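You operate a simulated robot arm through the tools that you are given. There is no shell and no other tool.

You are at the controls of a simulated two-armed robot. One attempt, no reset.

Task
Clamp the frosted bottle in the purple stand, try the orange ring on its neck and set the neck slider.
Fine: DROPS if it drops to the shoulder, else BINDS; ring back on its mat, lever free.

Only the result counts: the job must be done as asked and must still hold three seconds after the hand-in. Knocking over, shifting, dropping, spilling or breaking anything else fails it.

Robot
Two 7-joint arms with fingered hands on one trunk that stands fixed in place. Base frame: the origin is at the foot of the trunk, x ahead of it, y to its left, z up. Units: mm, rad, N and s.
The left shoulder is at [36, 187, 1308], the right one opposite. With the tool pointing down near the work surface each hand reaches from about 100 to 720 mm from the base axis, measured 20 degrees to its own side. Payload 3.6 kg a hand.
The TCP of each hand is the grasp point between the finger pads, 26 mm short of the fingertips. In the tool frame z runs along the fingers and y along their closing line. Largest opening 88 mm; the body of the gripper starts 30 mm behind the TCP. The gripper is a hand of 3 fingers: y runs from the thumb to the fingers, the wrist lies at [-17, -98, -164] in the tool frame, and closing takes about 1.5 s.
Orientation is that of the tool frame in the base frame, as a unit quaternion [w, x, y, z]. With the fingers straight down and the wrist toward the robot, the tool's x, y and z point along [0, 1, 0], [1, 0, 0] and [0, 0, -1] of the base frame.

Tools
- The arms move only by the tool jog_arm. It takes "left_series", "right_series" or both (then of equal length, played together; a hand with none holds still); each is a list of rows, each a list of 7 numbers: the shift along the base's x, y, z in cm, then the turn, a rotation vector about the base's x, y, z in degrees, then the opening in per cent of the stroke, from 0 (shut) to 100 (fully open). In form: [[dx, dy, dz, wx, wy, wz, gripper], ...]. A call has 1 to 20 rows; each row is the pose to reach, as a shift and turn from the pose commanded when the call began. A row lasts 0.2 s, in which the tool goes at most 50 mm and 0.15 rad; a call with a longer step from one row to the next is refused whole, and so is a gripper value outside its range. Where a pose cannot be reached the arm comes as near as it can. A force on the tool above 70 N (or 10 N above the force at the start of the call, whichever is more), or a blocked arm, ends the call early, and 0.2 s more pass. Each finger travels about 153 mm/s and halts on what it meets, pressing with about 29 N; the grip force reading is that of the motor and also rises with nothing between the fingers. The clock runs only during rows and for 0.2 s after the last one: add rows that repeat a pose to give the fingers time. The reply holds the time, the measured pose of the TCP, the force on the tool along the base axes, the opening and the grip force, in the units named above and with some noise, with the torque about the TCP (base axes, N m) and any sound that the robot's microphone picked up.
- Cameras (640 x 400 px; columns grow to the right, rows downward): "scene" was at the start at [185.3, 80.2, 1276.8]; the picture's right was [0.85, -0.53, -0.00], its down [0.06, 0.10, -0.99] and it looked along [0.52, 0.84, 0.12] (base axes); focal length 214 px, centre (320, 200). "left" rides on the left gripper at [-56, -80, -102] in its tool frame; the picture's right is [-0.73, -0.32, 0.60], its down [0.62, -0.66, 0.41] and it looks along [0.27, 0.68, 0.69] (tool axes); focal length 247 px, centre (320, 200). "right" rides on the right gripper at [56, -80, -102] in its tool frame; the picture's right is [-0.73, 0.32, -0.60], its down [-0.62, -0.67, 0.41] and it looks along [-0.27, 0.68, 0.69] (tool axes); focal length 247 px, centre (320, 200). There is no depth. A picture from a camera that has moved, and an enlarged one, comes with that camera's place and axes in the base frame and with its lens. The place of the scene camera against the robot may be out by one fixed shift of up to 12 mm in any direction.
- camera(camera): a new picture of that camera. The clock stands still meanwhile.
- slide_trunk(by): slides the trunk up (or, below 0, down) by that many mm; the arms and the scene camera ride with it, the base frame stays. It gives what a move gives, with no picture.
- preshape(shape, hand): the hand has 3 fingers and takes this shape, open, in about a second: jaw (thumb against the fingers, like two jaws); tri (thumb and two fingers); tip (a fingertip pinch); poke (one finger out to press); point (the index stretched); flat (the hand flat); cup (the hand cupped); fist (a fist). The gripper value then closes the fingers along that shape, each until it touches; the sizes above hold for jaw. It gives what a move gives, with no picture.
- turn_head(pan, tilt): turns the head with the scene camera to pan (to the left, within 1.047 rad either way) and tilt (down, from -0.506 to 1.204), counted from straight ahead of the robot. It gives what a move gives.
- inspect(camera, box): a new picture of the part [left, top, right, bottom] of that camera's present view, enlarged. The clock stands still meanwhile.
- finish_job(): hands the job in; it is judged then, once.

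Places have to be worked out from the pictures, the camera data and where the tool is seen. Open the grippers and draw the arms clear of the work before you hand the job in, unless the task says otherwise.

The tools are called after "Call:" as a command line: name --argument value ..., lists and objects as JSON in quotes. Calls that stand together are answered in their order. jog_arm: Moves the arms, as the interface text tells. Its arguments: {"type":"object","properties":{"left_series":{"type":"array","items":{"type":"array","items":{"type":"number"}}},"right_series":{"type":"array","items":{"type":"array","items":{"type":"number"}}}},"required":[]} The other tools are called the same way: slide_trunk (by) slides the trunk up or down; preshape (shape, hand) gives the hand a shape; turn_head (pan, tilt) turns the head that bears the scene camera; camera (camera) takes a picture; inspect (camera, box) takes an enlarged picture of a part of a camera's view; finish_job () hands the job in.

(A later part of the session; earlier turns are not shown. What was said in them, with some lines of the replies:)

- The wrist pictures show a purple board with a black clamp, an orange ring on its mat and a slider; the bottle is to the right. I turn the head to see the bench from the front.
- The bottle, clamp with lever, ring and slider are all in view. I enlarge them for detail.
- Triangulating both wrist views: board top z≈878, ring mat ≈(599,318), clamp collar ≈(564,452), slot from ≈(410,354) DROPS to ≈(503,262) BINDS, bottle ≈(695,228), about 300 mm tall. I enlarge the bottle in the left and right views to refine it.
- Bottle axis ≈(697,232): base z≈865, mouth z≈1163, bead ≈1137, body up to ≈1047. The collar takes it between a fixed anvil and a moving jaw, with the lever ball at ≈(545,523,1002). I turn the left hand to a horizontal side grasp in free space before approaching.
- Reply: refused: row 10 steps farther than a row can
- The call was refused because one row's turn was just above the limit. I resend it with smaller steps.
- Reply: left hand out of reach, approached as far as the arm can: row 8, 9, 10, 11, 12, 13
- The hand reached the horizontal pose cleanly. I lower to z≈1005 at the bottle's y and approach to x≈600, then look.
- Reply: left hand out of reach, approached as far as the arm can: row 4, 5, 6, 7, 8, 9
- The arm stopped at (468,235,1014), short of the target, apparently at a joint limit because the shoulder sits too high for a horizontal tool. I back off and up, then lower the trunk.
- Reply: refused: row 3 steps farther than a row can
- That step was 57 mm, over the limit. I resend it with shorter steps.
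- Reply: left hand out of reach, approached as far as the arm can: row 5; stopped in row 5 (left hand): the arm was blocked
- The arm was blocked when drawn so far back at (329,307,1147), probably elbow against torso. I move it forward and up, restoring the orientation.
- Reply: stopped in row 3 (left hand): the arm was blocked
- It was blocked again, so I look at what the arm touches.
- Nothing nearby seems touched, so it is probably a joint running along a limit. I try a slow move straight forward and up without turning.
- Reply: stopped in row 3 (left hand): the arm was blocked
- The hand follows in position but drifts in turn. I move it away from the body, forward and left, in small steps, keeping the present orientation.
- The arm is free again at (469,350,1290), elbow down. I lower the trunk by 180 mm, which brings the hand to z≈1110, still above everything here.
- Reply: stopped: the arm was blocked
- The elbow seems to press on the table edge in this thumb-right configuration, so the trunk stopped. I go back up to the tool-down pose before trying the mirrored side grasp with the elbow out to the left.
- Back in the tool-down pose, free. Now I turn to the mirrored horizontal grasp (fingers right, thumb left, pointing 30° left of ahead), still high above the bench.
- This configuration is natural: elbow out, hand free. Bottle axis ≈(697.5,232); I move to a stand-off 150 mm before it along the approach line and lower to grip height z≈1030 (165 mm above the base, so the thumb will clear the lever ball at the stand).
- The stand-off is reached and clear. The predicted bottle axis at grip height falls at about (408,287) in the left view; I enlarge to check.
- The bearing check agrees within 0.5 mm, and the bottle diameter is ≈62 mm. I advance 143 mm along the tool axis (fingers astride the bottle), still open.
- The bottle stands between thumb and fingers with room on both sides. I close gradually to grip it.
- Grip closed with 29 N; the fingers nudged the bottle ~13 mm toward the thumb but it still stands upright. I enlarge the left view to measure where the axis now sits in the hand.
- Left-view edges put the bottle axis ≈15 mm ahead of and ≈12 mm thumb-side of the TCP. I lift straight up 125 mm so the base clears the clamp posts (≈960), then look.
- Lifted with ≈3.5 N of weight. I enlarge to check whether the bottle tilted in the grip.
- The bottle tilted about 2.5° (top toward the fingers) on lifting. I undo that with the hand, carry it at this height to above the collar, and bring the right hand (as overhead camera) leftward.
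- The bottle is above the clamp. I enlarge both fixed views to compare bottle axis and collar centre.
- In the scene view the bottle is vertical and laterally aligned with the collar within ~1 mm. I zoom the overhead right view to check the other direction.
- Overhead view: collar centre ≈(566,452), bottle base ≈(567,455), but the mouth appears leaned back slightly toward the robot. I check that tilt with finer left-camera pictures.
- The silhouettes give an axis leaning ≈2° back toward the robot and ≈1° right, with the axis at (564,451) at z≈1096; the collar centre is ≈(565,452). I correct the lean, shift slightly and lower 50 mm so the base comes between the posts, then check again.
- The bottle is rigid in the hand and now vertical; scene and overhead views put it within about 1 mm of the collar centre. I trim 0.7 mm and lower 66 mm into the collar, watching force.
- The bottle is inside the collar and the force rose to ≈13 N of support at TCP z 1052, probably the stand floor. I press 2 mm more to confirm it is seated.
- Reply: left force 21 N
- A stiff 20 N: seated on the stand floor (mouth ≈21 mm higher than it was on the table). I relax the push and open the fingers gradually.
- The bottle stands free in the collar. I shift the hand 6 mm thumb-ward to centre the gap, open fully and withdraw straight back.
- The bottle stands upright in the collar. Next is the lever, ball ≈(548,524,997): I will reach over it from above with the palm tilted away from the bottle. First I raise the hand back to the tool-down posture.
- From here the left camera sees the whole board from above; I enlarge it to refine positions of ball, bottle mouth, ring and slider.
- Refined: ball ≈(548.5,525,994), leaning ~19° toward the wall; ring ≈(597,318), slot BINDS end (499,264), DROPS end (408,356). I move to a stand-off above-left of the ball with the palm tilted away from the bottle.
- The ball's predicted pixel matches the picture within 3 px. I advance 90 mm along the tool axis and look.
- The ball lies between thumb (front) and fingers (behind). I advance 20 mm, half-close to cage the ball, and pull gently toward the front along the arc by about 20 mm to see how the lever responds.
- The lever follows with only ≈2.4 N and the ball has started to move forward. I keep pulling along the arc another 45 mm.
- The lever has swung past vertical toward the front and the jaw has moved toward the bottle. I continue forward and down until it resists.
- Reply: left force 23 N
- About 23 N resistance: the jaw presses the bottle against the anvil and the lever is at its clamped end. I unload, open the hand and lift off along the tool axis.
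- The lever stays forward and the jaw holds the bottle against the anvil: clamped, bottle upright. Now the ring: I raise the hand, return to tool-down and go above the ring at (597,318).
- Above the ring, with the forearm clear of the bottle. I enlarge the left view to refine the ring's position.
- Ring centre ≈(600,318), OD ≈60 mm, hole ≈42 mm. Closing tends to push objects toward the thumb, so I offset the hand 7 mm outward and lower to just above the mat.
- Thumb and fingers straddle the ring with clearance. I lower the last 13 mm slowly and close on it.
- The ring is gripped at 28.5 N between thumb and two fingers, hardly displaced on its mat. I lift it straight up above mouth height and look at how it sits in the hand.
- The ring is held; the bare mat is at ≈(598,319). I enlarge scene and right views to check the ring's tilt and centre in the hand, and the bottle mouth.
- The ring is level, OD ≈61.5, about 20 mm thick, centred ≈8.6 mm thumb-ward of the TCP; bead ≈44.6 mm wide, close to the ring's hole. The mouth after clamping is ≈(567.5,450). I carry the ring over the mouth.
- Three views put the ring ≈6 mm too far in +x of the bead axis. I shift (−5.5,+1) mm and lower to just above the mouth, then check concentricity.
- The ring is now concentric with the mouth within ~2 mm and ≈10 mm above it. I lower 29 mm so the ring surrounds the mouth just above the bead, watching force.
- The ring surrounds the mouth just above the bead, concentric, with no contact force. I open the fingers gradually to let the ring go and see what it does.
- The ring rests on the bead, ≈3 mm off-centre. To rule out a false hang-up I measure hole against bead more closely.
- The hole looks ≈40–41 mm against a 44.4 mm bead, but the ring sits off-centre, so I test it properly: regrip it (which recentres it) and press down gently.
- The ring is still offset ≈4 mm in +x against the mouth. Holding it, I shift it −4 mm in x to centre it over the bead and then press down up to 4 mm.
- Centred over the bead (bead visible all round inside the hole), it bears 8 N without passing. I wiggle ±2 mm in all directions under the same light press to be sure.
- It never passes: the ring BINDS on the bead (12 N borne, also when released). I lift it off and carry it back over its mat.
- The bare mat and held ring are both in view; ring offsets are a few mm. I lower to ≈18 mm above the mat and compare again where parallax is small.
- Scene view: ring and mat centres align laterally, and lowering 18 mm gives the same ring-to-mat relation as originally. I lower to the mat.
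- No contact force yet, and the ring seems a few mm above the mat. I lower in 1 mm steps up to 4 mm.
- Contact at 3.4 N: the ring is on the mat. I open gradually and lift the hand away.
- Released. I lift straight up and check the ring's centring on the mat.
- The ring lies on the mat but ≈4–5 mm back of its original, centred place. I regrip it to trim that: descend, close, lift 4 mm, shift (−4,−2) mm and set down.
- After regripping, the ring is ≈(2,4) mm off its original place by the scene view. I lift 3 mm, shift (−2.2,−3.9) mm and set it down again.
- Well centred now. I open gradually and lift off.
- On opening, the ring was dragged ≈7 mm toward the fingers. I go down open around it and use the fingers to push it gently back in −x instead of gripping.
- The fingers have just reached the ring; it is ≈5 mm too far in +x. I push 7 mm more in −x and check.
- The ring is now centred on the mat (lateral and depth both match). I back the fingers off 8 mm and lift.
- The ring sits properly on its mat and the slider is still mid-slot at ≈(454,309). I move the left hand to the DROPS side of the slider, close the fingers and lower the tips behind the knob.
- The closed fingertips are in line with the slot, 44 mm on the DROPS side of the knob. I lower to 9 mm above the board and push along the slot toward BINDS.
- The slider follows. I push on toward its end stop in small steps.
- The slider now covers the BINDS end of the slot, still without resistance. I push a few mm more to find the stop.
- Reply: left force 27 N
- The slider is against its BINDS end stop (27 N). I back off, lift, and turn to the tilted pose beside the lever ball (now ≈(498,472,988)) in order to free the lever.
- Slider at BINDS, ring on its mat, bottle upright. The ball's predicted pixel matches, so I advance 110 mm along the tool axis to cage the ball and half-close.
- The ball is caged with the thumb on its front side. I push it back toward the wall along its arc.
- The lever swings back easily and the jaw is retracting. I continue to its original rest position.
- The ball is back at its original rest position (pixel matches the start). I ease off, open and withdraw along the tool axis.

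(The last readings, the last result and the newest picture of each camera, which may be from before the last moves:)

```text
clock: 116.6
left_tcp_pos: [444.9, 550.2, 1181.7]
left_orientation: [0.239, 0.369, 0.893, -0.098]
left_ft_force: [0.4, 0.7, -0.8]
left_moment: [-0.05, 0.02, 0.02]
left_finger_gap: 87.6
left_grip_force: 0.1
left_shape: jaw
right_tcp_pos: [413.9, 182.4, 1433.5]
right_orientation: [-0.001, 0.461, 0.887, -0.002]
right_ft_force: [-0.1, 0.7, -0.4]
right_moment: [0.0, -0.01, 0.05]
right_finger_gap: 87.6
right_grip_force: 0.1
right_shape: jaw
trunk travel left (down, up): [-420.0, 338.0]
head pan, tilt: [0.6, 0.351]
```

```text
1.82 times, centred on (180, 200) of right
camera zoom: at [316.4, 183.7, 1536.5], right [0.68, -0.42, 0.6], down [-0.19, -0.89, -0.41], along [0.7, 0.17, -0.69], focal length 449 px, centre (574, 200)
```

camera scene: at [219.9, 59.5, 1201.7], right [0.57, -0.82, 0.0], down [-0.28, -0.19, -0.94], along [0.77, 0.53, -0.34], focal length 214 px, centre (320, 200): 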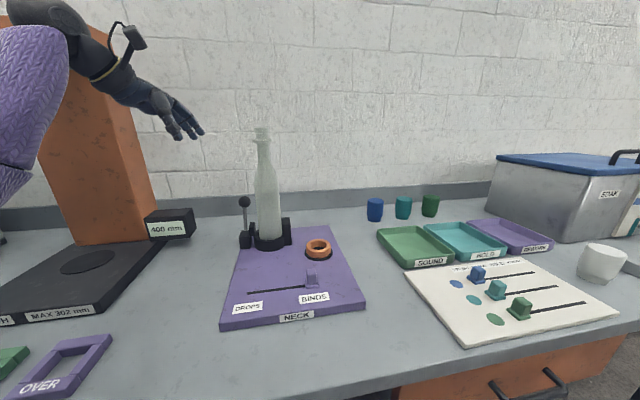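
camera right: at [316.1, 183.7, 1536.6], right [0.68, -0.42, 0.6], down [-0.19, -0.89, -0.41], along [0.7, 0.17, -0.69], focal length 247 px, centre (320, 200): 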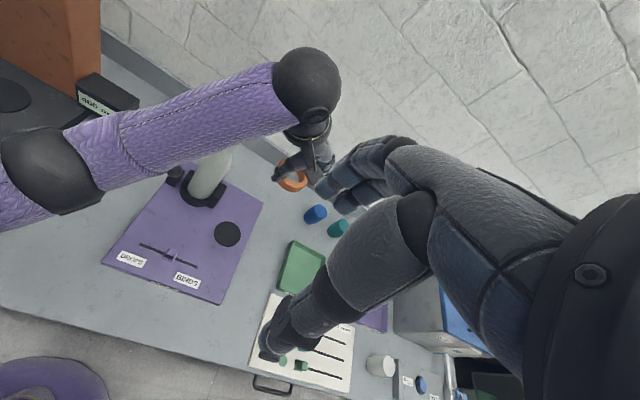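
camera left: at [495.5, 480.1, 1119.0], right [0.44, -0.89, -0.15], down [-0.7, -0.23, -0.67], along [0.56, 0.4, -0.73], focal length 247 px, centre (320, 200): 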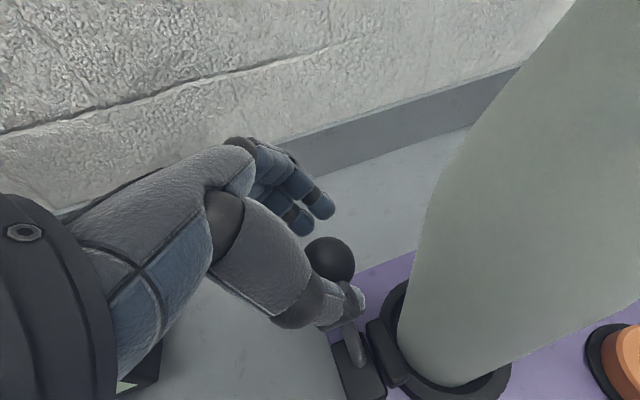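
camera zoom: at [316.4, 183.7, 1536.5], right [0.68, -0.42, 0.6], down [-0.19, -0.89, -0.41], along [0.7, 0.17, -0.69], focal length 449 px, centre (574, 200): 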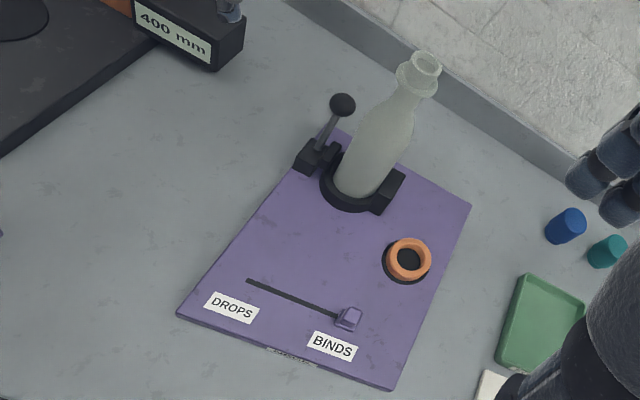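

All is as required: bottle in the stand, lever back at free, ring on its mat, slider at BINDS. I raise the left hand further clear before handing in.

Call:
jog_arm --left_series '[[-0.5, -0.5, 4, 0, 0, 0, 100], [-1, -1, 8, 0, 0, 0, 100], [-1.5, -1.5, 12, 0, 0, 0, 100], [-2, -2, 16, 0, 0, 0, 100], [-2.5, -2.5, 20, 0, 0, 0, 100], [-2.5, -2.5, 20, 0, 0, 0, 100]]'

Call:
camera --camera "scene"

Call:
inspect --camera "right" --box '[90, 90, 270, 310]'

```text
clock: 118.0
left_tcp_pos: [418.0, 525.7, 1380.5]
left_orientation: [0.24, 0.369, 0.893, -0.098]
left_ft_force: [-0.3, 0.9, -0.1]
left_moment: [0.03, 0.03, -0.05]
left_finger_gap: 87.6
left_grip_force: 0.1
left_shape: jaw
right_tcp_pos: [413.6, 183.3, 1434.2]
right_orientation: [-0.001, 0.461, 0.887, -0.001]
right_ft_force: [0.4, -0.1, -0.8]
right_moment: [0.0, -0.02, -0.01]
right_finger_gap: 87.6
right_grip_force: 0.1
right_shape: jaw
trunk travel left (down, up): [-420.0, 338.0]
head pan, tilt: [0.6, 0.351]
```

```text
taken
camera scene: at [219.9, 59.7, 1201.7], right [0.57, -0.82, 0.0], down [-0.28, -0.19, -0.94], along [0.77, 0.53, -0.34], focal length 214 px, centre (320, 200)
```

scene: 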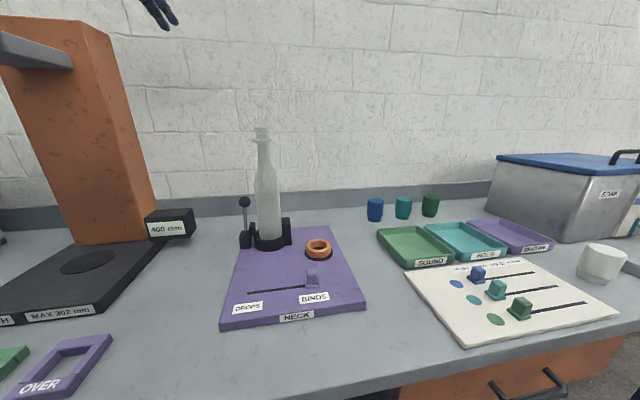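

```text
1.82 times, centred on (180, 200) of right
camera zoom: at [316.4, 183.9, 1536.5], right [0.68, -0.42, 0.6], down [-0.19, -0.89, -0.41], along [0.7, 0.17, -0.69], focal length 449 px, centre (574, 200)
```

zoom: 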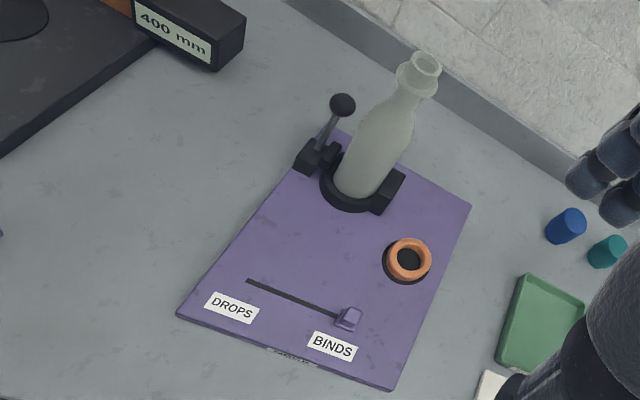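

Both arms are clear, the scene is stable and nothing else was disturbed. I hand the job in.

Call:
finish_job

```text
The job is handed in.
```

The job is handed in: the orange ring binds on the bottle's neck, so I set the neck slider to BINDS. I haven't seen the verdict.

- **Clamp:** I put the bottle in the purple stand's collar and pulled the lever forward until the jaw pressed it against the fixed post. The lever stayed there when I let go.
- **Ring test:** When I released the ring over the mouth, it came to rest on the bead instead of dropping to the shoulder. I then centred it and pressed down with up to 12 N while wiggling it about 2 mm each way, and it did not pass.
- **Ring:** It is back on its mat and centred. My first two releases left it 4–7 mm off centre, so I nudged it back with open fingers.
- **Slider:** It is pushed against its stop at the BINDS end.
- **Lever:** I took "lever free" to mean unclamped, so I pushed it back to where it started. The bottle now stands loose in the collar.

My closing fingers slid the bottle about 13 mm on the table as I picked it up. In the last pictures the bottle stands upright and nothing else on the bench has moved. Both hands are open and clear of the work.
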